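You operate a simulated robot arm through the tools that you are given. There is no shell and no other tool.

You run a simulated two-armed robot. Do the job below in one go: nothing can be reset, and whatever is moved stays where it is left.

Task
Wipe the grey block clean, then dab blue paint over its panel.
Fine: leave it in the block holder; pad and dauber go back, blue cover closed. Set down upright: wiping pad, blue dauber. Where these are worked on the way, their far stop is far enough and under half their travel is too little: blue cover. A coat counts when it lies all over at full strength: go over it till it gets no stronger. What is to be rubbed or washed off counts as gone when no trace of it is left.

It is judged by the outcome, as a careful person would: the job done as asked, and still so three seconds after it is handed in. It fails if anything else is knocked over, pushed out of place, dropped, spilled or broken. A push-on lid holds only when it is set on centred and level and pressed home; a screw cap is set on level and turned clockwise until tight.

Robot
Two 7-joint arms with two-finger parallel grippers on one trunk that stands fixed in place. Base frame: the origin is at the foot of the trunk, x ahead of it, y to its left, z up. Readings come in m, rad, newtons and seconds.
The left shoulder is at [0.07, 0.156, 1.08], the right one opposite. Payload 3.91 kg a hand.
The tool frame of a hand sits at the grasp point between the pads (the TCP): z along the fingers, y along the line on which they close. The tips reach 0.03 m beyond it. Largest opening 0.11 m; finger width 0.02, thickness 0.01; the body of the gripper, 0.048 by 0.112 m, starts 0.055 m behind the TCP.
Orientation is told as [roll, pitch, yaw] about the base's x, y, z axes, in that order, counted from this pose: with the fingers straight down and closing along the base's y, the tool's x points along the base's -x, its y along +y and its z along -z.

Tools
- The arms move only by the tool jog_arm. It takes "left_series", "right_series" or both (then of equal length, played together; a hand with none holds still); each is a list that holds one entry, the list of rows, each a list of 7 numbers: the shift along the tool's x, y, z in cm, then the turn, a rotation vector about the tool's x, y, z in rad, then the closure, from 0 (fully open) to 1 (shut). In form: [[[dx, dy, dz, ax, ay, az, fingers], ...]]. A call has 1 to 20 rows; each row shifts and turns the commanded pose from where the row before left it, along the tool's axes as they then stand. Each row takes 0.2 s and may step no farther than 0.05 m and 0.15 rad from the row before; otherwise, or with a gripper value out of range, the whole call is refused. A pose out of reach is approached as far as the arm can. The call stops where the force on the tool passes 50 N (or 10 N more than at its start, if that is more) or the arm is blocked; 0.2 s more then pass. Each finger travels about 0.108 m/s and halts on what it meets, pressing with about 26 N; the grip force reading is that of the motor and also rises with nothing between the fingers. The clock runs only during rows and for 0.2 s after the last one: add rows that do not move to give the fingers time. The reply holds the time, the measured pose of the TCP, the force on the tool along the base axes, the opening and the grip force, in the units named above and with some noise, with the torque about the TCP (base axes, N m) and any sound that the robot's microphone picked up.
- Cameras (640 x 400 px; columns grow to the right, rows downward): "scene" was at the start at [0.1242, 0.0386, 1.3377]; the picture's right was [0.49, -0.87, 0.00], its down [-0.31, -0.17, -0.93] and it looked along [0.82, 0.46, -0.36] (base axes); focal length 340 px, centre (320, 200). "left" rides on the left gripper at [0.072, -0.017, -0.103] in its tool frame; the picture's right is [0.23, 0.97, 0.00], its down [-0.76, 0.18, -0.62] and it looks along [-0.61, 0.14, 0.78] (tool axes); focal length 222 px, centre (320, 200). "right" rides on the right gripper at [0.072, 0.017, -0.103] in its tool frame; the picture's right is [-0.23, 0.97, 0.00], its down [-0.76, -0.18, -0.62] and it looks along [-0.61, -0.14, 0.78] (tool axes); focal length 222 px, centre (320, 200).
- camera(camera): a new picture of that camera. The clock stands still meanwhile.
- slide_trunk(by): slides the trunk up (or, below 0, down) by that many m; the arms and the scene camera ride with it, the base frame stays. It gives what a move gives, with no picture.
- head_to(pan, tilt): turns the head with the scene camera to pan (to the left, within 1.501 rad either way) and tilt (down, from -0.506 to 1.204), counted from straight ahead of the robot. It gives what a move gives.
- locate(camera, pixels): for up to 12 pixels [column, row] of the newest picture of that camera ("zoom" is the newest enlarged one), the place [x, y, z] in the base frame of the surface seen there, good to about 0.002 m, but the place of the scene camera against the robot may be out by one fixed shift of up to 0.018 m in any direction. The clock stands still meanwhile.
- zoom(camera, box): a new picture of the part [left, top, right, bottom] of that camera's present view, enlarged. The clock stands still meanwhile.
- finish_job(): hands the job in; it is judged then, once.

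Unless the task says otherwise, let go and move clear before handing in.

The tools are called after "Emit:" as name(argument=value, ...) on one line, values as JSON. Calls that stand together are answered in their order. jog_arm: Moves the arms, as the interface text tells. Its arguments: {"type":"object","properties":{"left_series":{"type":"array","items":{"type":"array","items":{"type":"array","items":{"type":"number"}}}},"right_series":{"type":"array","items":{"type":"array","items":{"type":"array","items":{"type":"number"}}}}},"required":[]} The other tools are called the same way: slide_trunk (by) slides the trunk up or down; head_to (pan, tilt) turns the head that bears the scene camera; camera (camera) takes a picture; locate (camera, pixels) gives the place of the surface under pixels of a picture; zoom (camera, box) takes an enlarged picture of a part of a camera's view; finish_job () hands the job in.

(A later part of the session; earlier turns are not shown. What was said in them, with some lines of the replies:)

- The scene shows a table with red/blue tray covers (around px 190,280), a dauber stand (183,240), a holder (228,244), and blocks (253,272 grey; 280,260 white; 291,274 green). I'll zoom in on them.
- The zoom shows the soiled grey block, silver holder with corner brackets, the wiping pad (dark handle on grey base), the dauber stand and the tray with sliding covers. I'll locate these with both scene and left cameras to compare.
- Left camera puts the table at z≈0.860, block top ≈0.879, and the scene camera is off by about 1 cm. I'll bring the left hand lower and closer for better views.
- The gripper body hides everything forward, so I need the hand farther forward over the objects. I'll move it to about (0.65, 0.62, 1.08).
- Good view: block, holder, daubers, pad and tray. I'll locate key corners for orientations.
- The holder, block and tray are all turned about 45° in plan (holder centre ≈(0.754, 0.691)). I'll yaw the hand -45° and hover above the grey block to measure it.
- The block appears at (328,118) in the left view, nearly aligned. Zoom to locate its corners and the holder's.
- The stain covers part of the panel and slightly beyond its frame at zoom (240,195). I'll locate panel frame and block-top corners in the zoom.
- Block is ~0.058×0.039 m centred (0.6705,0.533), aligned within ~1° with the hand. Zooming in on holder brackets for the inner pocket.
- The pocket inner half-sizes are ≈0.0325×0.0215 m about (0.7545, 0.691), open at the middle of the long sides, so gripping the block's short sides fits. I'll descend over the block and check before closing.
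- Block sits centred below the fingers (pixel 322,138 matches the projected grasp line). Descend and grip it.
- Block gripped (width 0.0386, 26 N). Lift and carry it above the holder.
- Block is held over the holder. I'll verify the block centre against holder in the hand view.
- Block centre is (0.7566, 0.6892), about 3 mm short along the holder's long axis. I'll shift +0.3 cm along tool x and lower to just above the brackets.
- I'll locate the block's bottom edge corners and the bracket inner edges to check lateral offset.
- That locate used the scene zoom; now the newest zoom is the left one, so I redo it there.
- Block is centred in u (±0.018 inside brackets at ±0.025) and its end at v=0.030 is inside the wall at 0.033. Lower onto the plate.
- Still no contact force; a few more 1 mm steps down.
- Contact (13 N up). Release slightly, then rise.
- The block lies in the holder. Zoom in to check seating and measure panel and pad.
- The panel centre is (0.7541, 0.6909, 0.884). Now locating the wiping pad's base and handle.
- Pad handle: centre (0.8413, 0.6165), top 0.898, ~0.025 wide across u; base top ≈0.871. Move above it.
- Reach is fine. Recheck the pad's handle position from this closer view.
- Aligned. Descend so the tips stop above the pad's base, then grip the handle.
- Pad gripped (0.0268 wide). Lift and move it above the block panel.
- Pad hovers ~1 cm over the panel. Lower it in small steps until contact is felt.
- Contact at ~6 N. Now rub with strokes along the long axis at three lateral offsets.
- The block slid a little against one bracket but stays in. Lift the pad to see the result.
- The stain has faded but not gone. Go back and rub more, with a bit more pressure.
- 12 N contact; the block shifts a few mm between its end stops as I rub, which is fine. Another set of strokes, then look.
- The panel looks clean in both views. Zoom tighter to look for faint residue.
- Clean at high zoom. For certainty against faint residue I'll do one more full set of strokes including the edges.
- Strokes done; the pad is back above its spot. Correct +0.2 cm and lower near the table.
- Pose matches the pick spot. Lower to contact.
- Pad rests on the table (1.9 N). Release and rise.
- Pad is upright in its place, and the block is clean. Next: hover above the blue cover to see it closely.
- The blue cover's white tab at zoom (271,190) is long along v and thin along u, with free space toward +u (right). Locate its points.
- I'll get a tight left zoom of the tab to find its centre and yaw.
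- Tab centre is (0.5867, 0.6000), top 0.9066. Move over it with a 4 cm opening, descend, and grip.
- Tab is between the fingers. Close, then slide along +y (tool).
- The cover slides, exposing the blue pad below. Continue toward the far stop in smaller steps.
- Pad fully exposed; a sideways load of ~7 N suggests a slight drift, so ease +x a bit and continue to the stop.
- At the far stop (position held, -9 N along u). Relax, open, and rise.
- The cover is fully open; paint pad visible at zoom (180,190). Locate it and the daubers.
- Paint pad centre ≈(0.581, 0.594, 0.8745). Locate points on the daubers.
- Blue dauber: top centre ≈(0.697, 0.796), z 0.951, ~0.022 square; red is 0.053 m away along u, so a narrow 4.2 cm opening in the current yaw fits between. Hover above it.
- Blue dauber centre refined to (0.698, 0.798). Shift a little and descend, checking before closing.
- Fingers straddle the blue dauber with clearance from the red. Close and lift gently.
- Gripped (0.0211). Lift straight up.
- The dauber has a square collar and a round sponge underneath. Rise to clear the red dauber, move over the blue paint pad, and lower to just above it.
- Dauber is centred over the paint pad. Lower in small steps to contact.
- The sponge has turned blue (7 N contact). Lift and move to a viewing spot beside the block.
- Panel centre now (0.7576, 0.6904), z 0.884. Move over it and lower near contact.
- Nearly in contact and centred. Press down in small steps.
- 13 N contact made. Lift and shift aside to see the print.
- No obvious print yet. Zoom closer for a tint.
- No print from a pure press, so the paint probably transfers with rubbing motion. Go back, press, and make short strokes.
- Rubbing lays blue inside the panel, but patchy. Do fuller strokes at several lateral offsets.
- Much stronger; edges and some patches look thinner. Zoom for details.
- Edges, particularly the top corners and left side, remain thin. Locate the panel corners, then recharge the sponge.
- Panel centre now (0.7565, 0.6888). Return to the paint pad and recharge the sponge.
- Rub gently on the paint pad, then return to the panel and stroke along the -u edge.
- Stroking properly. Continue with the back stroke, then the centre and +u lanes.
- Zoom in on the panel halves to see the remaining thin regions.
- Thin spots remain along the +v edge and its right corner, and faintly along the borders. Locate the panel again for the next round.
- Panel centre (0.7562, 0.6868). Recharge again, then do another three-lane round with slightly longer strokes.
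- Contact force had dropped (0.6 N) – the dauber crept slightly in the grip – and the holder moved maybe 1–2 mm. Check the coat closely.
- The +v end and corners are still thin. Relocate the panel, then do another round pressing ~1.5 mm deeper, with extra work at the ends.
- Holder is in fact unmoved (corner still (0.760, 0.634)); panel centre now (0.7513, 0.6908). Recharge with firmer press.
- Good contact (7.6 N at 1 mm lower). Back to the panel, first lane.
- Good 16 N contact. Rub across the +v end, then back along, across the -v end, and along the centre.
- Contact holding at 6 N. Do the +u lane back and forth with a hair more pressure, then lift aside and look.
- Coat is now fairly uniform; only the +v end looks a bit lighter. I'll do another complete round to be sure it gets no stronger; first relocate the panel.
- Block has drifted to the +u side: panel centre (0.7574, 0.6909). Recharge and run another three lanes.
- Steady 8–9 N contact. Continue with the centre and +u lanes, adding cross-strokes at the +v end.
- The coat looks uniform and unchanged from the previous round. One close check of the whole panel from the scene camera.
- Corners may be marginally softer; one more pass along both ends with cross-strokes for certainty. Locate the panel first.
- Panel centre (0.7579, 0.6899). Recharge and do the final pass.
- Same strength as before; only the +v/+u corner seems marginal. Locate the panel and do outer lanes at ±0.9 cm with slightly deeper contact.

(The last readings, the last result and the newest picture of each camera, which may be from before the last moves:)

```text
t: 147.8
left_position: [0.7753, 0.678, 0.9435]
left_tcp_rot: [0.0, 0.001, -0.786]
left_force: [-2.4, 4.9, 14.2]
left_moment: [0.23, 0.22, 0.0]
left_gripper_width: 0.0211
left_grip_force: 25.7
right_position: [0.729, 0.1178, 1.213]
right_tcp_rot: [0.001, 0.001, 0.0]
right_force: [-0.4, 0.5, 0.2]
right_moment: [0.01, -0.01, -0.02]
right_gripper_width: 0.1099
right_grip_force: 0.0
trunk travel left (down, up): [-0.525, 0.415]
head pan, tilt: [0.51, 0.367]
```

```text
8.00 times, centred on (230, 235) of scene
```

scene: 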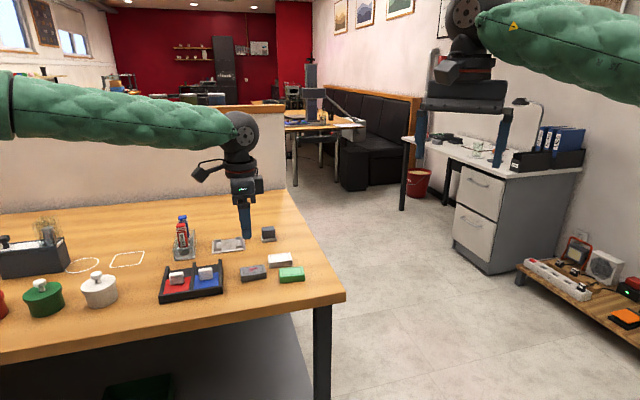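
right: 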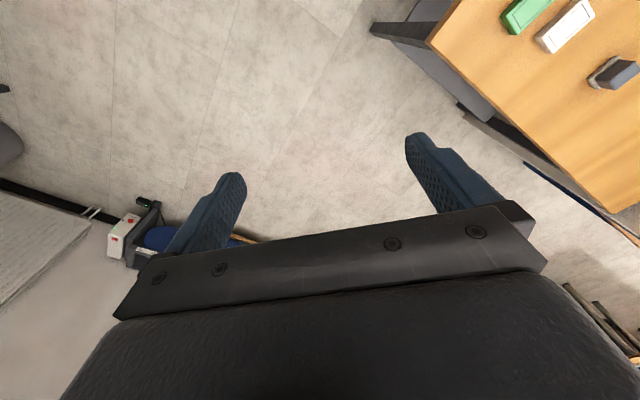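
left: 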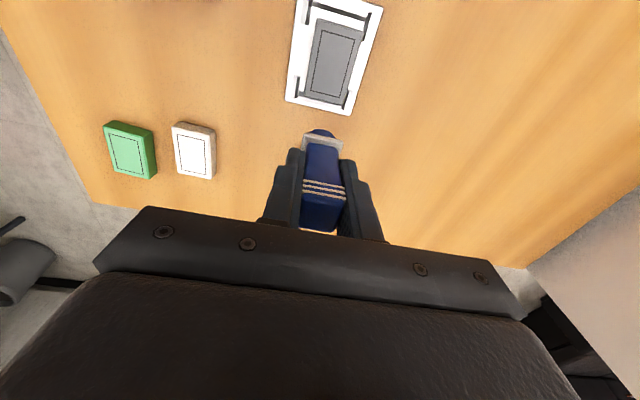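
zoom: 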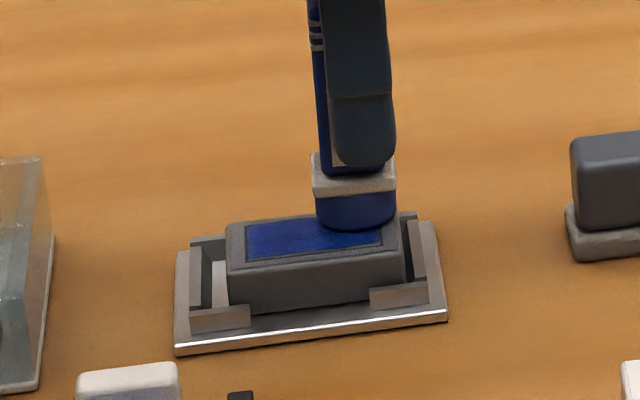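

Contact 14 N on the +u lane. Now the -u lane, then lift aside.

Emit:
jog_arm(left_series=[[[0, 0, -0.6, 0, 0, 0, 0.95], [0, -1.8, 0, 0, 0, 0, 0.95], [0, 0, 0.6, 0, 0, 0, 0.95], [0.82, 0, 0, 0, 0, 0, 0.95], [0.82, 0, 0, 0, 0, 0, 0.95], [0.82, 0, 0, 0, 0, 0, 0.95], [0.82, 0, 0, 0, 0, 0, 0.95], [0.82, 0, 0, 0, 0, 0, 0.95], [-0.82, 0, 0, 0, 0, 0, 0.95], [-0.82, 0, 0, 0, 0, 0, 0.95], [-0.82, 0, 0, 0, 0, 0, 0.95], [-0.82, 0, 0, 0, 0, 0, 0.95], [-0.82, 0, 0, 0, 0, 0, 0.95], [0, 0, -2, 0, 0, 0, 0.95], [-2.8, 1.4, -2, 0, 0, 0, 0.95], [0, 0, 0, 0, 0, 0, 0.95]]])

Emit:
zoom(camera="left", box=[300, 0, 400, 120])

Emit:
zoom(camera="scene", box=[215, 225, 255, 255])

Emit:
zoom(camera="left", box=[320, 15, 370, 60])

Emit:
zoom(camera="left", box=[315, 55, 365, 105])

```text
t: 151.2
left_position: [0.7904, 0.6599, 0.982]
left_tcp_rot: [-0.001, -0.002, -0.786]
left_force: [0.7, 1.5, -0.7]
left_moment: [-0.03, 0.0, -0.03]
left_gripper_width: 0.021
left_grip_force: 26.2
right_position: [0.7281, 0.12, 1.2128]
right_tcp_rot: [-0.002, 0.001, 0.0]
right_force: [-0.7, -0.1, -0.3]
right_moment: [-0.03, -0.05, -0.07]
right_gripper_width: 0.11
right_grip_force: 0.2
trunk travel left (down, up): [-0.525, 0.415]
head pan, tilt: [0.51, 0.367]
```

```text
3.33 times, centred on (350, 60) of left
```

zoom: 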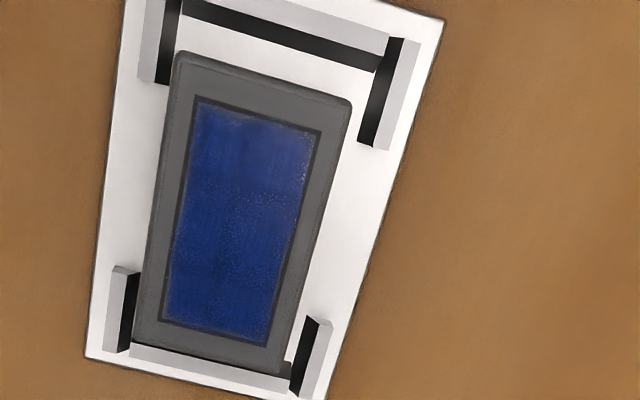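

```text
13.33 times, centred on (235, 240) of scene
```

zoom: 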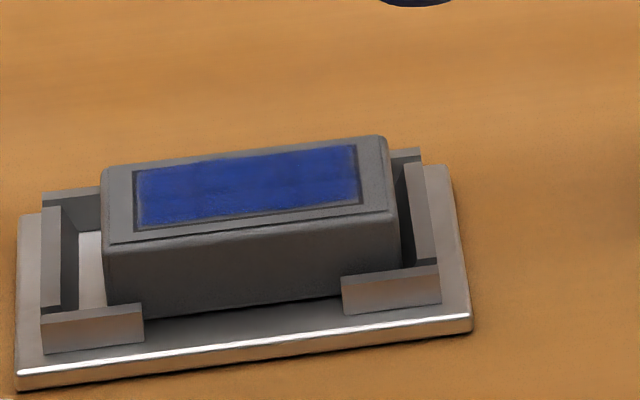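

```text
8.89 times, centred on (345, 38) of left
```

zoom: 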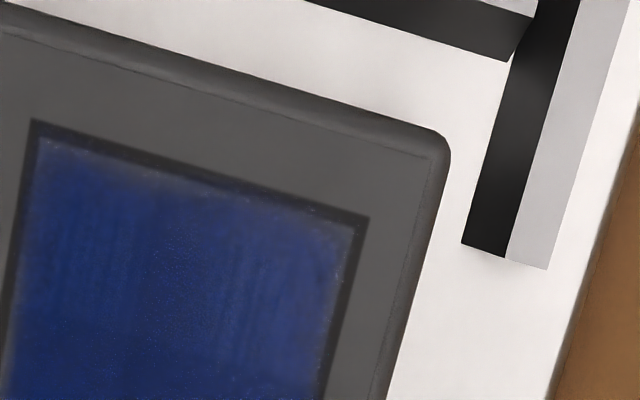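

```text
8.00 times, centred on (340, 80) of left
```

zoom: 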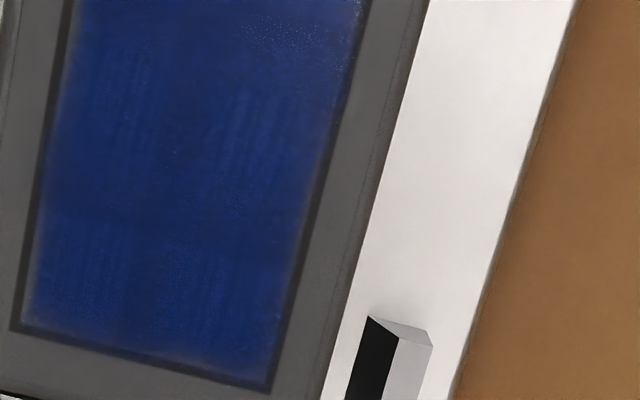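

The coat is uniform with no further gain. Next, return the dauber: check its pose in the grip first.

Emit:
zoom(camera="left", box=[260, 90, 380, 240])

Emit:
zoom(camera="scene", box=[220, 170, 290, 240])

```text
2.67 times, centred on (320, 165) of left
```

zoom: 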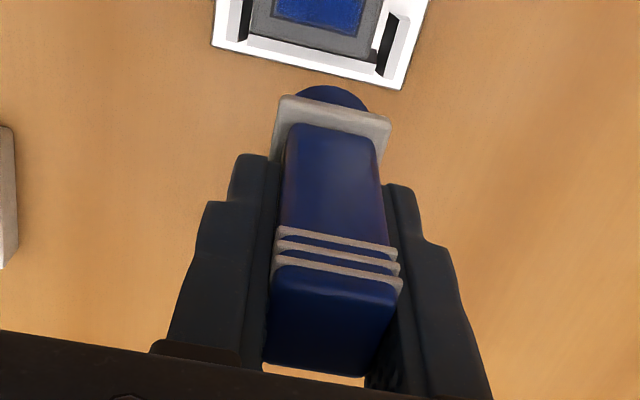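

```text
5.71 times, centred on (255, 205) of scene
```

zoom: 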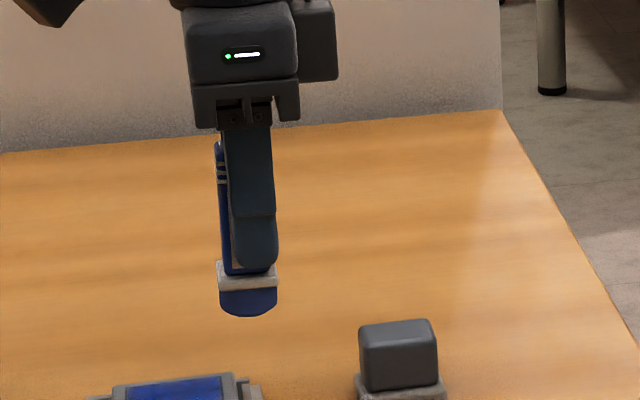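

The collar line now slopes (zoom 217,262→277,264) so the dauber has tilted a few degrees in the grip. Measure it with locate.

Emit:
locate(camera="zoom", pixels=[[220, 266], [275, 268], [219, 283], [275, 284], [218, 150], [226, 230], [248, 312], [225, 160]])

Emit:
zoom(camera="left", box=[260, 90, 380, 240])

Emit:
locate(camera="zoom", pixels=[[283, 103], [386, 122], [290, 130], [372, 145], [282, 225], [390, 250], [275, 280], [395, 300], [270, 350], [370, 372], [330, 180], [330, 340]])

```text
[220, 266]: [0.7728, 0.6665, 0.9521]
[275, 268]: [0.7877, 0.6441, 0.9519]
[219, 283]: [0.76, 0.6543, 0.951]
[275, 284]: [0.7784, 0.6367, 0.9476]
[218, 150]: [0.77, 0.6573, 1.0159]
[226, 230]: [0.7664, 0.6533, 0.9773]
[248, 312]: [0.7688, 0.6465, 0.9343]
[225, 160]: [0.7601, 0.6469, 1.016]
```

```text
2.67 times, centred on (320, 165) of left
```

zoom: 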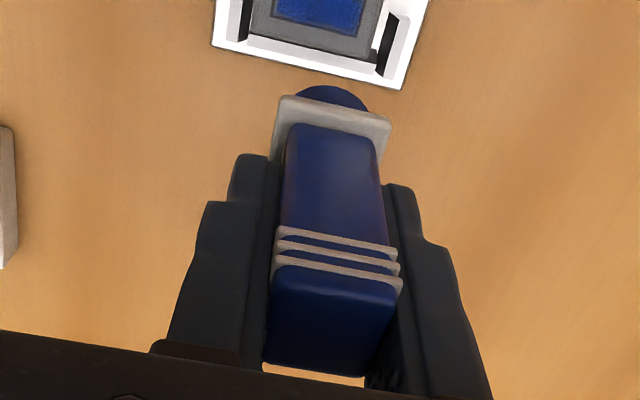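

```text
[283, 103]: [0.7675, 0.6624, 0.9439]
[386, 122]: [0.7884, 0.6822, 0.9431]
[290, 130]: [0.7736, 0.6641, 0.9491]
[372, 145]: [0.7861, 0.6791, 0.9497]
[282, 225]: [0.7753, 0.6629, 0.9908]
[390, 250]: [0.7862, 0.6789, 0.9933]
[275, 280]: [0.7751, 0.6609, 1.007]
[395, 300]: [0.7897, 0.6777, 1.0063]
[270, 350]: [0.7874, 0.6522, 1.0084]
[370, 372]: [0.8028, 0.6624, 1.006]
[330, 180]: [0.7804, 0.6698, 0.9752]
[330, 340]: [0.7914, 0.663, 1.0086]
```

The dauber is nearly upright (~1.5°) but has slid ~6–8 mm along +v in the grip. I'll carry it above its slot with that offset accounted for, and verify there.

Emit:
jog_arm(left_series=[[[0, 0, -4, 0, 0, 0, 0.95], [0, 0, -1.5, 0, 0, 0, 0.95], [3.96, 0.785, 0, 0, 0, 0, 0.95], [3.96, 0.785, 0, 0, 0, 0, 0.95], [3.96, 0.785, 0, 0, 0, 0, 0.95], [3.96, 0.785, 0, 0, 0, 0, 0.95], [0, 0, 0, 0, 0, 0, 0.95]]])

Emit:
zoom(camera="left", box=[240, 50, 400, 210])

Emit:
zoom(camera="scene", box=[150, 170, 230, 260])

```text
t: 152.8
left_position: [0.7028, 0.7913, 1.0371]
left_tcp_rot: [0.002, 0.003, -0.787]
left_force: [-0.3, -1.0, -1.0]
left_moment: [0.03, 0.03, -0.01]
left_gripper_width: 0.0209
left_grip_force: 26.1
right_position: [0.7305, 0.1173, 1.2115]
right_tcp_rot: [-0.001, 0.0, -0.001]
right_force: [0.1, -0.2, 0.4]
right_moment: [0.0, 0.0, -0.01]
right_gripper_width: 0.1101
right_grip_force: 0.1
trunk travel left (down, up): [-0.525, 0.415]
head pan, tilt: [0.51, 0.367]
```

```text
2.50 times, centred on (320, 130) of left
```

zoom: 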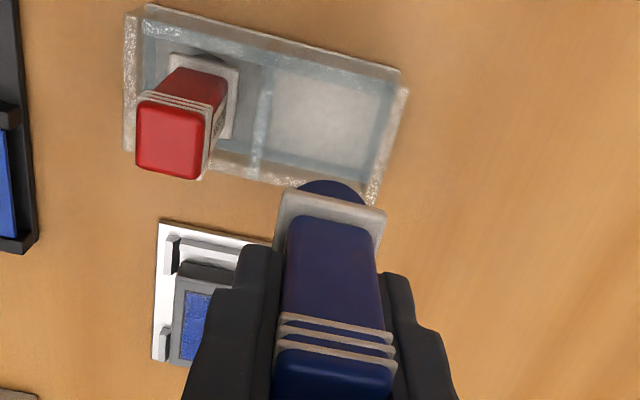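

```text
4.44 times, centred on (190, 215) of scene
```

zoom: 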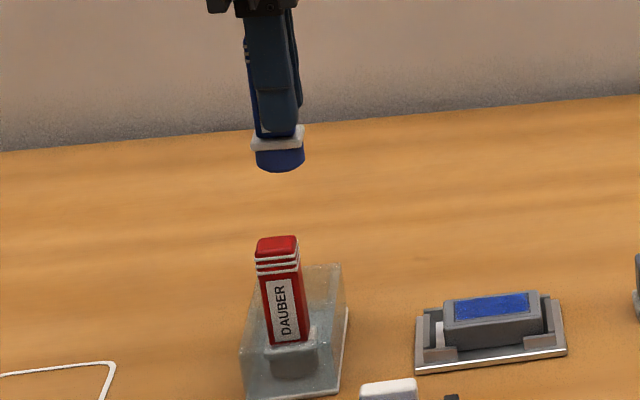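

Emit:
zoom(camera="left", box=[240, 50, 400, 210])

Emit:
locate(camera="zoom", pixels=[[283, 195], [384, 215], [292, 222], [372, 238], [280, 320], [388, 345], [273, 75], [385, 105], [362, 165], [270, 150], [265, 110], [325, 110]])

Emit:
locate(camera="zoom", pixels=[[398, 75], [402, 95], [375, 190], [275, 62], [262, 85], [258, 165], [350, 175], [390, 130], [170, 60], [235, 72], [140, 110], [205, 110]])

```text
2.50 times, centred on (320, 130) of left
```

zoom: 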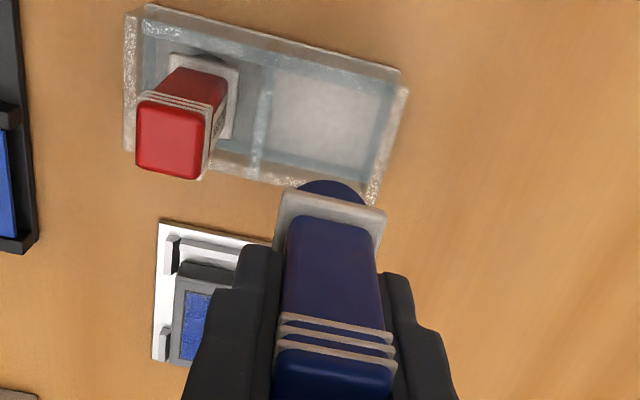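

```text
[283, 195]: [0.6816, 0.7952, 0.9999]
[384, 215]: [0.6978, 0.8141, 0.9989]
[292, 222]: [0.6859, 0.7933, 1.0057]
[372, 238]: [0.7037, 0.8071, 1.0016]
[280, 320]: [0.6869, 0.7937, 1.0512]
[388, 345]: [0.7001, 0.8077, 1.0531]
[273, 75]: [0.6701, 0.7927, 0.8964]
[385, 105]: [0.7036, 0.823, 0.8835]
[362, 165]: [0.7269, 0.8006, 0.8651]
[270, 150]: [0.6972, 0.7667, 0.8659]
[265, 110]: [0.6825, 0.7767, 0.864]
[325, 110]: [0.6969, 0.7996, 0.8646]
```

```text
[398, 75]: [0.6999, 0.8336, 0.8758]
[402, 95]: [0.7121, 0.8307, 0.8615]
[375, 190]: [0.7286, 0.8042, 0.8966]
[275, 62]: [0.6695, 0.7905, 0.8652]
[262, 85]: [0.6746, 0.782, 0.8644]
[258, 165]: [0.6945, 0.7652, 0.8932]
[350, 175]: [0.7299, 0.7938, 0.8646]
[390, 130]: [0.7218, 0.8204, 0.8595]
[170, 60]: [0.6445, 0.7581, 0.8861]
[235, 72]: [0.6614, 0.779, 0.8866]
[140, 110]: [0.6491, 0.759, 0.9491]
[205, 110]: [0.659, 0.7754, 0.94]
```

Slot inner range is about u∈[-25,22] mm, v∈[-20,16] mm about the original spot; the dauber is ~3 mm toward -v. Shift +0.25 cm and lower to just above the wall tops.

Emit:
jog_arm(left_series=[[[0.25, 0, 0, 0, 0, 0, 0.95], [0, 0, 4, 0, 0, 0, 0.95], [0, 0, 3.2, 0, 0, 0, 0.95], [0, 0, 0, 0, 0, 0, 0.95]]])

Emit:
zoom(camera="left", box=[240, 50, 400, 210])

Emit:
zoom(camera="scene", box=[150, 190, 220, 260])

```text
t: 153.8
left_position: [0.6993, 0.7915, 0.9655]
left_tcp_rot: [-0.001, -0.001, -0.786]
left_force: [0.0, -0.3, -0.8]
left_moment: [0.0, -0.05, 0.02]
left_gripper_width: 0.0215
left_grip_force: 26.1
right_position: [0.7305, 0.1184, 1.2117]
right_tcp_rot: [0.0, 0.001, 0.001]
right_force: [-0.2, -0.7, -1.2]
right_moment: [-0.02, 0.0, -0.06]
right_gripper_width: 0.1102
right_grip_force: 0.0
trunk travel left (down, up): [-0.525, 0.415]
head pan, tilt: [0.51, 0.367]
```

```text
2.50 times, centred on (320, 130) of left
```

zoom: 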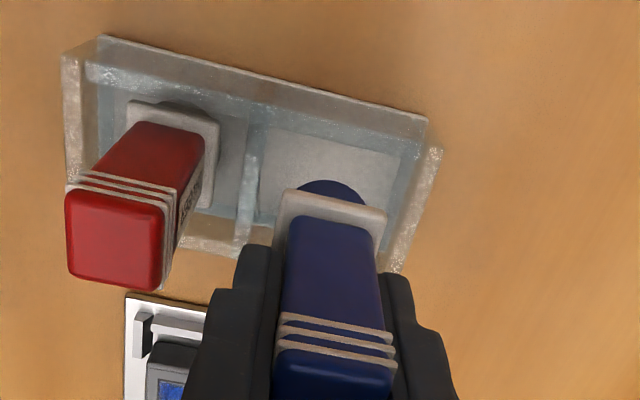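

```text
5.71 times, centred on (185, 225) of scene
```

zoom: 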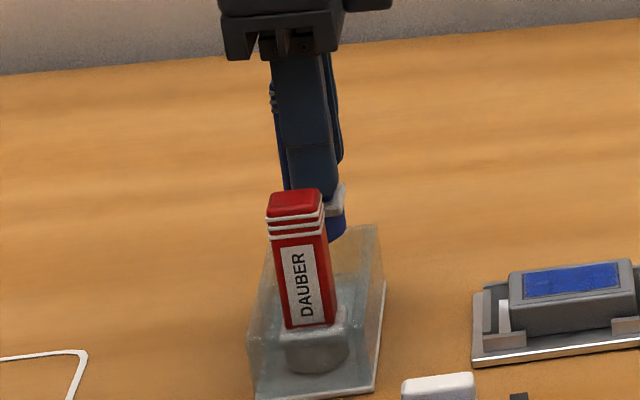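

Emit:
zoom(camera="left", box=[280, 80, 380, 170])

Emit:
locate(camera="left", pixels=[[305, 127], [345, 136], [310, 140], [338, 145], [346, 95], [378, 112], [300, 108], [398, 118], [395, 145], [338, 150]])

```text
4.44 times, centred on (330, 125) of left
```

zoom: 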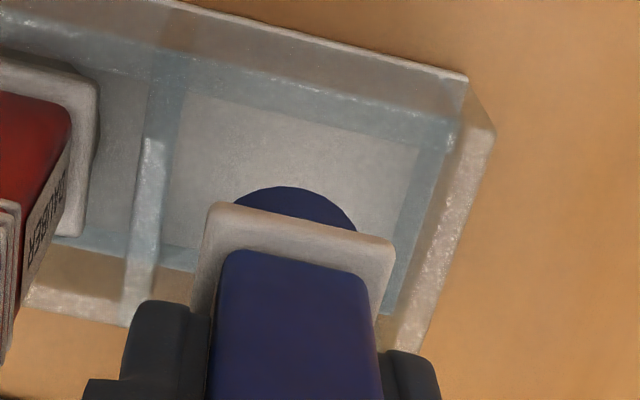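

```text
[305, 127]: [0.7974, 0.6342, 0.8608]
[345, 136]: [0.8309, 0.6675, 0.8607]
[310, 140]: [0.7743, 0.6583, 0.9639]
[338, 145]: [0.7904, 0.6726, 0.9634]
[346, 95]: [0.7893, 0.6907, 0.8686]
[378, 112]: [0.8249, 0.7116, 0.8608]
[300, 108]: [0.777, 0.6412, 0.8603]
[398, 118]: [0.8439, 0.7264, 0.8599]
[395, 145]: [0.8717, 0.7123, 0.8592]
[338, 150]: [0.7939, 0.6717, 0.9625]
```

Emit:
locate(camera="zoom", pixels=[[215, 210], [388, 245], [230, 257], [355, 280], [455, 135], [470, 85], [150, 150], [170, 130], [415, 150], [385, 310], [280, 150], [300, 85]])

```text
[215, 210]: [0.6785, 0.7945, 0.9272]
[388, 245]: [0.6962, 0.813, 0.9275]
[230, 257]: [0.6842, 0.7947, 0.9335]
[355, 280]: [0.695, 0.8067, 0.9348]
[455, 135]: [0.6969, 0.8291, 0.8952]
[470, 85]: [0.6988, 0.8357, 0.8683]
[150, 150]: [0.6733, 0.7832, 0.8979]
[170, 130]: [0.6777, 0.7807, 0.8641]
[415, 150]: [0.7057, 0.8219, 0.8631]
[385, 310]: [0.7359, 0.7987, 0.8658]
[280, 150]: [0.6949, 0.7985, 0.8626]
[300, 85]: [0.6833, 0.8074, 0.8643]
```

Collar spans u[-16,9] mm, v up to 11 mm, well within the slot. Nudge slightly and lower in.

Emit:
jog_arm(left_series=[[[0.1, 0.15, 0, 0, 0, 0, 0.95], [0, 0, 1.5, 0, 0, 0, 0.95], [0, 0, 1.5, 0, 0, 0, 0.95], [0, 0, 0.6, 0, 0, 0, 0.95], [0, 0, 0, 0, 0, 0, 0.95]]])

Emit:
zoom(camera="left", box=[260, 80, 400, 220])

```text
t: 155.0
left_position: [0.7015, 0.7942, 0.9307]
left_tcp_rot: [0.0, -0.001, -0.785]
left_force: [-0.2, -0.6, -0.2]
left_moment: [0.0, 0.02, 0.0]
left_gripper_width: 0.0208
left_grip_force: 26.4
right_position: [0.7311, 0.1179, 1.2127]
right_tcp_rot: [0.002, -0.001, 0.0]
right_force: [0.3, 0.3, -0.9]
right_moment: [0.01, 0.02, 0.0]
right_gripper_width: 0.1103
right_grip_force: 0.1
trunk travel left (down, up): [-0.525, 0.415]
head pan, tilt: [0.51, 0.367]
```

```text
2.86 times, centred on (330, 150) of left
```

zoom: 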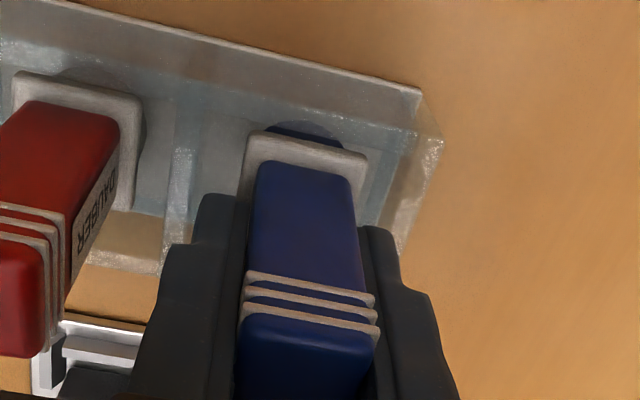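

Inside the slot without touching. Step down until contact.

Emit:
jog_arm(left_series=[[[0, 0, 0.2, 0, 0, 0, 0.95], [0, 0, 0.2, 0, 0, 0, 0.95], [0, 0, 0.1, 0, 0, 0, 0.95], [0, 0, 0, 0, 0, 0, 0.95]]])

```text
t: 156.0
left_position: [0.6999, 0.7948, 0.9241]
left_tcp_rot: [0.0, 0.0, -0.784]
left_force: [0.1, 1.1, 2.5]
left_moment: [0.06, -0.05, -0.02]
left_gripper_width: 0.0212
left_grip_force: 26.3
right_position: [0.7301, 0.1164, 1.2122]
right_tcp_rot: [-0.002, -0.001, -0.001]
right_force: [-0.2, 0.6, -0.3]
right_moment: [0.03, 0.01, -0.02]
right_gripper_width: 0.11
right_grip_force: 0.0
trunk travel left (down, up): [-0.525, 0.415]
head pan, tilt: [0.51, 0.367]
```

Contact at 2.5 N. Press a hair, open, and rise.

Emit:
jog_arm(left_series=[[[0, 0, 0.05, 0, 0, 0, 0.95], [0, 0, 0, 0, 0, 0, 0.75], [0, 0, 0, 0, 0, 0, 0.6], [0, 0, 0, 0, 0, 0, 0.6], [0, 0, -2, 0, 0, 0, 0.6], [0, 0, -4, 0, 0, 0, 0.6], [0, 0, -4, 0, 0, 0, 0.6], [0, 0, 0, 0, 0, 0, 0.6]]])

Emit:
zoom(camera="left", box=[240, 40, 400, 200])

Emit:
zoom(camera="scene", box=[150, 190, 250, 300])

```text
t: 157.8
left_position: [0.7004, 0.7943, 1.0245]
left_tcp_rot: [0.0, 0.0, -0.785]
left_force: [0.4, 0.1, 0.3]
left_moment: [0.02, -0.01, -0.01]
left_gripper_width: 0.0439
left_grip_force: 0.1
right_position: [0.7289, 0.1179, 1.2125]
right_tcp_rot: [0.001, 0.0, -0.001]
right_force: [-0.3, 0.6, -0.5]
right_moment: [0.02, -0.02, 0.03]
right_gripper_width: 0.11
right_grip_force: 0.0
trunk travel left (down, up): [-0.525, 0.415]
head pan, tilt: [0.51, 0.367]
```

```text
2.50 times, centred on (320, 120) of left
```

zoom: 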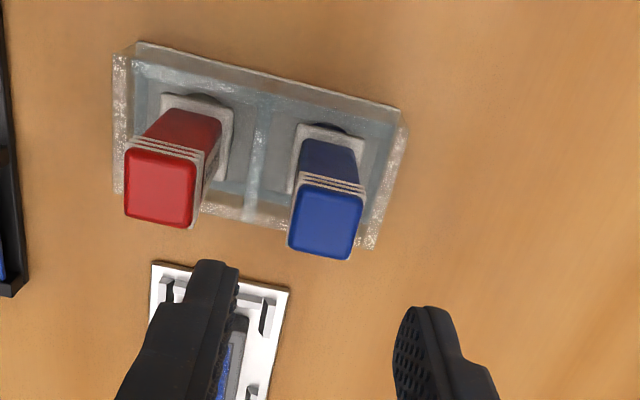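

```text
3.64 times, centred on (200, 245) of scene
```

zoom: 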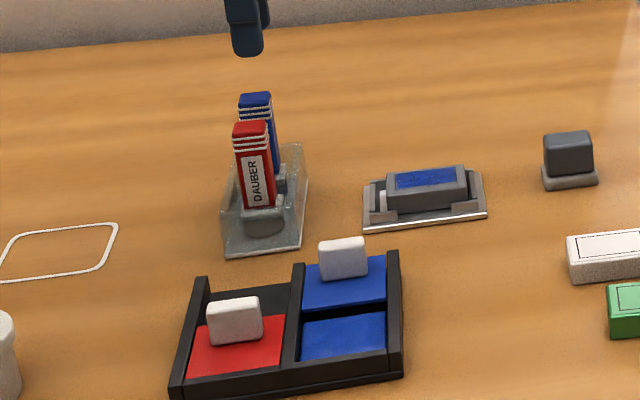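

Blue dauber stands upright in its slot beside the red. Next, close the blue cover: move above its tab.

Emit:
jog_arm(left_series=[[[-1.4, -4.05, 0, 0, 0, 0, 0.63], [-1.4, -4.05, 0, 0, 0, 0, 0.63], [-1.4, -4.05, 0, 0, 0, 0, 0.63], [-1.4, -4.05, 0, 0, 0, 0, 0.63], [0, 0, 4, 0, 0, 0, 0.63], [0, 0, 0, 0, 0, 0, 0.63]]])

Emit:
zoom(camera="left", box=[250, 40, 400, 190])

Emit:
locate(camera="zoom", pixels=[[320, 200], [300, 180]])

```text
t: 159.2
left_position: [0.6273, 0.6389, 0.9853]
left_tcp_rot: [-0.001, 0.0, -0.785]
left_force: [-0.4, -0.4, 0.2]
left_moment: [0.02, -0.04, -0.02]
left_gripper_width: 0.0407
left_grip_force: 0.0
right_position: [0.7289, 0.1177, 1.2126]
right_tcp_rot: [0.0, -0.001, 0.0]
right_force: [-0.7, -1.0, 0.0]
right_moment: [0.02, -0.05, 0.0]
right_gripper_width: 0.1103
right_grip_force: 0.1
trunk travel left (down, up): [-0.525, 0.415]
head pan, tilt: [0.51, 0.367]
```

```text
2.67 times, centred on (325, 115) of left
```

zoom: 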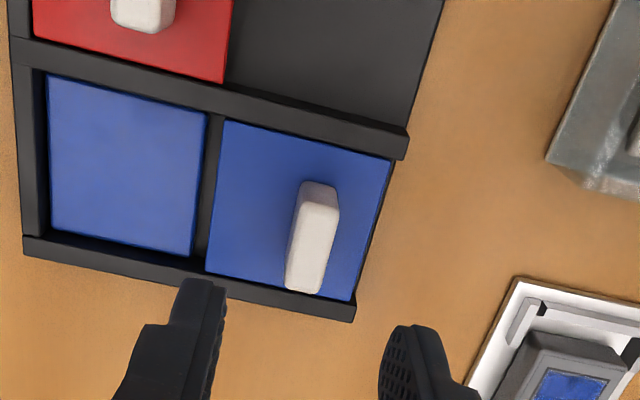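

```text
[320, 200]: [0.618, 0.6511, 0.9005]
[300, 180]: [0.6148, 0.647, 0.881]
```

Tab is aligned under the fingers. Descend and grip it.

Emit:
jog_arm(left_series=[[[0, 0, 3, 0, 0, 0, 0.63], [0, 0, 3, 0, 0, 0, 0.63], [0, 0, 0.8, 0, 0, 0, 0.63], [0, 0, 0, 0, 0, 0, 0.63], [0, 0, 0, 0, 0, 0, 0.85], [0, 0, 0, 0, 0, 0, 1], [0, 0, 0, 0, 0, 0, 1]]])

Emit:
zoom(camera="scene", box=[150, 230, 235, 310])

```text
t: 160.8
left_position: [0.6266, 0.641, 0.9155]
left_tcp_rot: [0.0, -0.001, -0.784]
left_force: [0.3, 1.1, -0.6]
left_moment: [0.08, 0.01, 0.04]
left_gripper_width: 0.0122
left_grip_force: 45.3
right_position: [0.7296, 0.1177, 1.2115]
right_tcp_rot: [0.0, 0.002, 0.001]
right_force: [-0.1, 0.7, -1.1]
right_moment: [-0.01, -0.04, -0.03]
right_gripper_width: 0.11
right_grip_force: 0.1
trunk travel left (down, up): [-0.525, 0.415]
head pan, tilt: [0.51, 0.367]
```

```text
5.00 times, centred on (192, 270) of scene
```

zoom: 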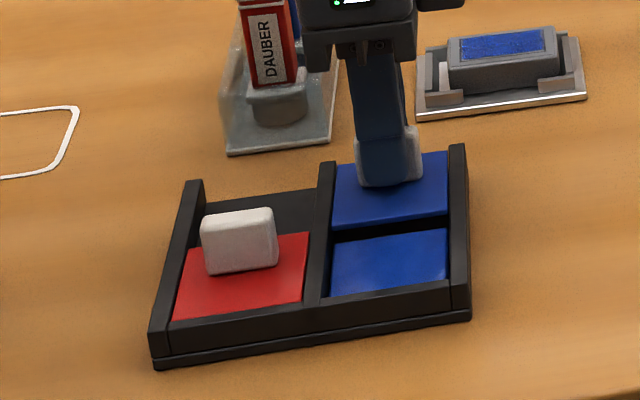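

Tab gripped. Slide the cover back along -y toward the closed stop.

Emit:
jog_arm(left_series=[[[0, -1, 0, 0, 0, 0, 1], [0, -1, 0, 0, 0, 0, 1], [0, -1, 0, 0, 0, 0, 1], [0, -1, 0, 0, 0, 0, 1], [0, -0.7, 0, 0, 0, 0, 1], [0, -0.4, 0, 0, 0, 0, 1], [0, -0.3, 0, 0, 0, 0, 1], [0, 0, 0, 0, 0, 0, 1]]])

Emit:
zoom(camera="scene", box=[150, 230, 235, 310])

```text
t: 162.6
left_position: [0.5867, 0.6018, 0.9148]
left_tcp_rot: [-0.003, 0.0, -0.784]
left_force: [5.2, -7.3, -3.7]
left_moment: [-0.17, -0.16, 0.04]
left_gripper_width: 0.0122
left_grip_force: 45.1
right_position: [0.7305, 0.1187, 1.2108]
right_tcp_rot: [0.0, 0.001, 0.002]
right_force: [0.2, 0.3, -0.2]
right_moment: [-0.01, 0.0, -0.02]
right_gripper_width: 0.1102
right_grip_force: 0.0
trunk travel left (down, up): [-0.525, 0.415]
head pan, tilt: [0.51, 0.367]
```

```text
5.00 times, centred on (192, 270) of scene
```

zoom: 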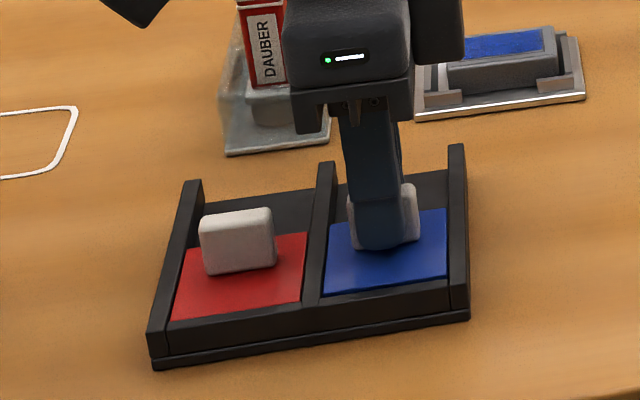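

Almost closed. Ease the sideways load and push on to the stop.

Emit:
jog_arm(left_series=[[[-0.1, -0.15, 0, 0, 0, 0, 1], [0, -0.2, 0, 0, 0, 0, 1], [0, 0, 0, 0, 0, 0, 1]]])

```text
t: 163.4
left_position: [0.5848, 0.5991, 0.9151]
left_tcp_rot: [-0.001, 0.002, -0.785]
left_force: [2.6, 1.4, -6.5]
left_moment: [0.32, 0.16, 0.02]
left_gripper_width: 0.0121
left_grip_force: 45.3
right_position: [0.7296, 0.1193, 1.2107]
right_tcp_rot: [0.0, 0.0, 0.0]
right_force: [-0.5, 0.0, -0.6]
right_moment: [0.0, -0.02, 0.0]
right_gripper_width: 0.11
right_grip_force: 0.1
trunk travel left (down, up): [-0.525, 0.415]
head pan, tilt: [0.51, 0.367]
```

Emit:
jog_arm(left_series=[[[0, -0.2, 0, 0, 0, 0, 1], [0, 0, 0, 0, 0, 0, 1]]])

Emit:
zoom(camera="scene", box=[150, 230, 235, 310])

```text
t: 164.0
left_position: [0.5845, 0.5992, 0.9161]
left_tcp_rot: [0.002, 0.0, -0.787]
left_force: [11.6, 15.8, 0.5]
left_moment: [0.78, 0.19, -0.01]
left_gripper_width: 0.0122
left_grip_force: 45.2
right_position: [0.7304, 0.1192, 1.2116]
right_tcp_rot: [-0.003, 0.003, -0.001]
right_force: [-0.1, -0.4, 0.8]
right_moment: [0.02, -0.02, 0.01]
right_gripper_width: 0.1098
right_grip_force: 0.0
trunk travel left (down, up): [-0.525, 0.415]
head pan, tilt: [0.51, 0.367]
```

```text
5.00 times, centred on (192, 270) of scene
```

zoom: 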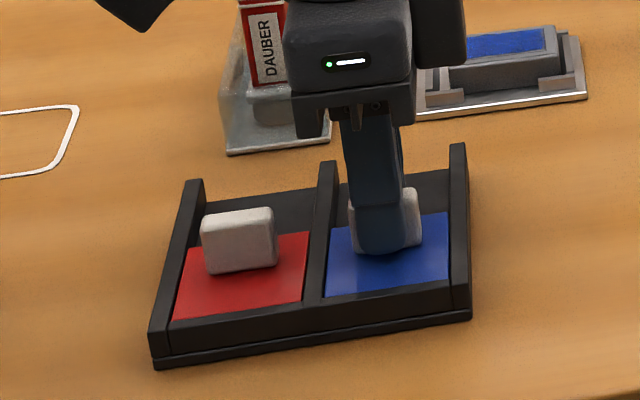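

The closed stop is reached (19 N, no further movement). Relax, release, rise and look.

Emit:
jog_arm(left_series=[[[0, 0.2, 0, 0, 0, 0, 1], [0, 0, 0, 0, 0, 0, 0.63], [0, 0, 0, 0, 0, 0, 0.63], [0, 0, -3, 0, 0, 0, 0.63], [0, 0, -4, 0, 0, 0, 0.63], [0, 0, -4, 0, 0, 0, 0.5], [0, 0, 0, 0, 0, 0, 0.5]]])

Emit:
zoom(camera="left", box=[220, 0, 420, 200])

Emit:
zoom(camera="scene", box=[150, 200, 310, 310])

```text
t: 165.6
left_position: [0.5863, 0.6004, 1.0273]
left_tcp_rot: [-0.001, 0.0, -0.786]
left_force: [-0.2, 0.9, -0.4]
left_moment: [0.0, 0.0, 0.02]
left_gripper_width: 0.0549
left_grip_force: 0.1
right_position: [0.7297, 0.1195, 1.212]
right_tcp_rot: [-0.001, 0.0, 0.0]
right_force: [0.3, -0.5, -0.2]
right_moment: [0.03, 0.01, -0.02]
right_gripper_width: 0.1101
right_grip_force: 0.0
trunk travel left (down, up): [-0.525, 0.415]
head pan, tilt: [0.51, 0.367]
```

```text
2.00 times, centred on (320, 100) of left
```

zoom: 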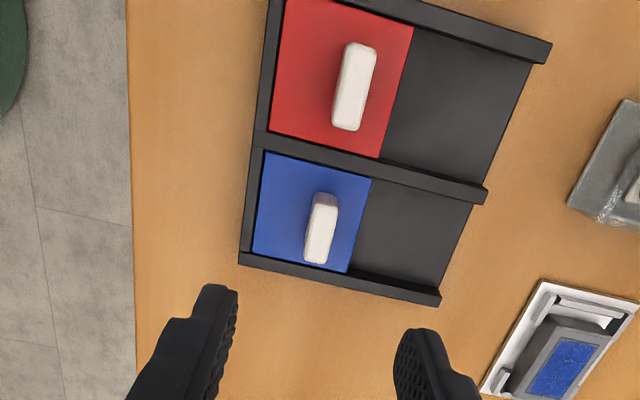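

```text
3.64 times, centred on (230, 255) of scene
```

zoom: 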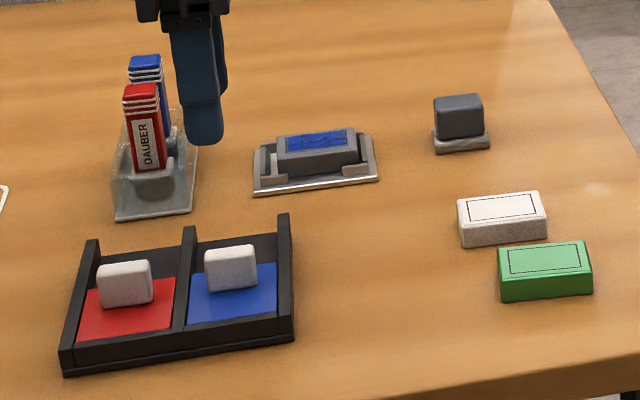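

Cover closed, dauber and pad back, block in holder. Raise the hand clear and do a last check of the panel.

Emit:
jog_arm(left_series=[[[2, -2, -3, 0, 0, 0, 0.3], [2, -2, -3, 0, 0, 0, 0], [2, -2, -3, 0, 0, 0, 0], [0, 0, -4, 0, 0, 0, 0], [0, 0, 0, 0, 0, 0, 0]]])

Emit:
zoom(camera="scene", box=[215, 225, 255, 255])

Emit:
zoom(camera="scene", box=[150, 200, 310, 310])

Emit:
camera(camera="scene")

```text
t: 166.8
left_position: [0.4985, 0.5984, 1.1566]
left_tcp_rot: [-0.002, 0.002, -0.785]
left_force: [1.3, 0.1, 0.0]
left_moment: [-0.02, -0.01, 0.02]
left_gripper_width: 0.1101
left_grip_force: 0.0
right_position: [0.7296, 0.1184, 1.2129]
right_tcp_rot: [0.0, -0.001, 0.001]
right_force: [0.4, -0.6, -0.2]
right_moment: [0.02, -0.04, 0.0]
right_gripper_width: 0.1105
right_grip_force: 0.0
trunk travel left (down, up): [-0.525, 0.415]
head pan, tilt: [0.51, 0.367]
```

```text
13.33 times, centred on (235, 240) of scene
```

zoom: 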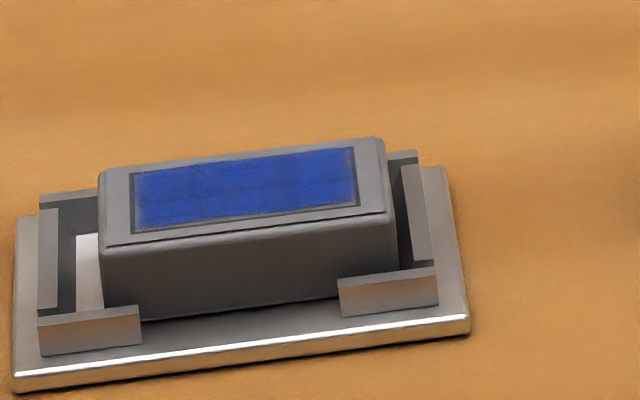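

```text
3.64 times, centred on (230, 255) of scene
```

zoom: 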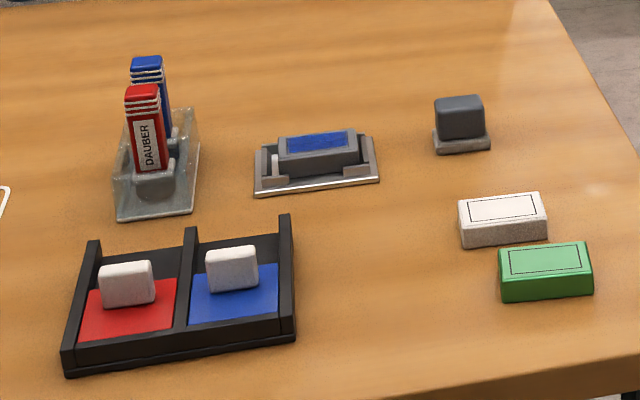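

```text
taken
```

scene: 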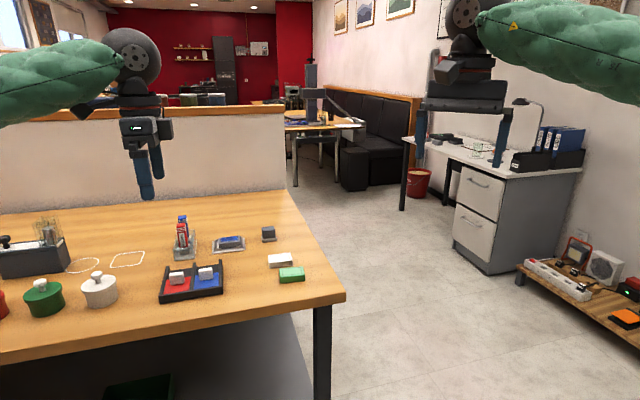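

The panel is evenly blue, the block sits in its holder, and the pad, dauber and closed cover are all in place. The arms are clear, so I'm handing in.

Emit:
finish_job()

```text
The job is handed in.
```

The grey block is wiped clean and its panel painted blue, and I've handed the job in.

- **Block:** It sits in the block holder. No trace of the red stain showed under high zoom before I painted. The blue stays inside the panel frame and looks even. The last rounds with the dauber made it no stronger, though the outer 1–2 mm at the edges looks slightly softer in the pictures.
- **Wiping pad:** It is back on its spot and upright.
- **Blue dauber:** It is upright in its slot in the stand. It slid a few millimetres in the grip while painting, but still went into the slot cleanly.
- **Blue cover:** I opened it to its far stop for the paint, then slid it shut to its closed stop.

Nothing was knocked over or dropped. Measured at its corner, the holder is within about 2 mm of where it started, despite the rubbing.
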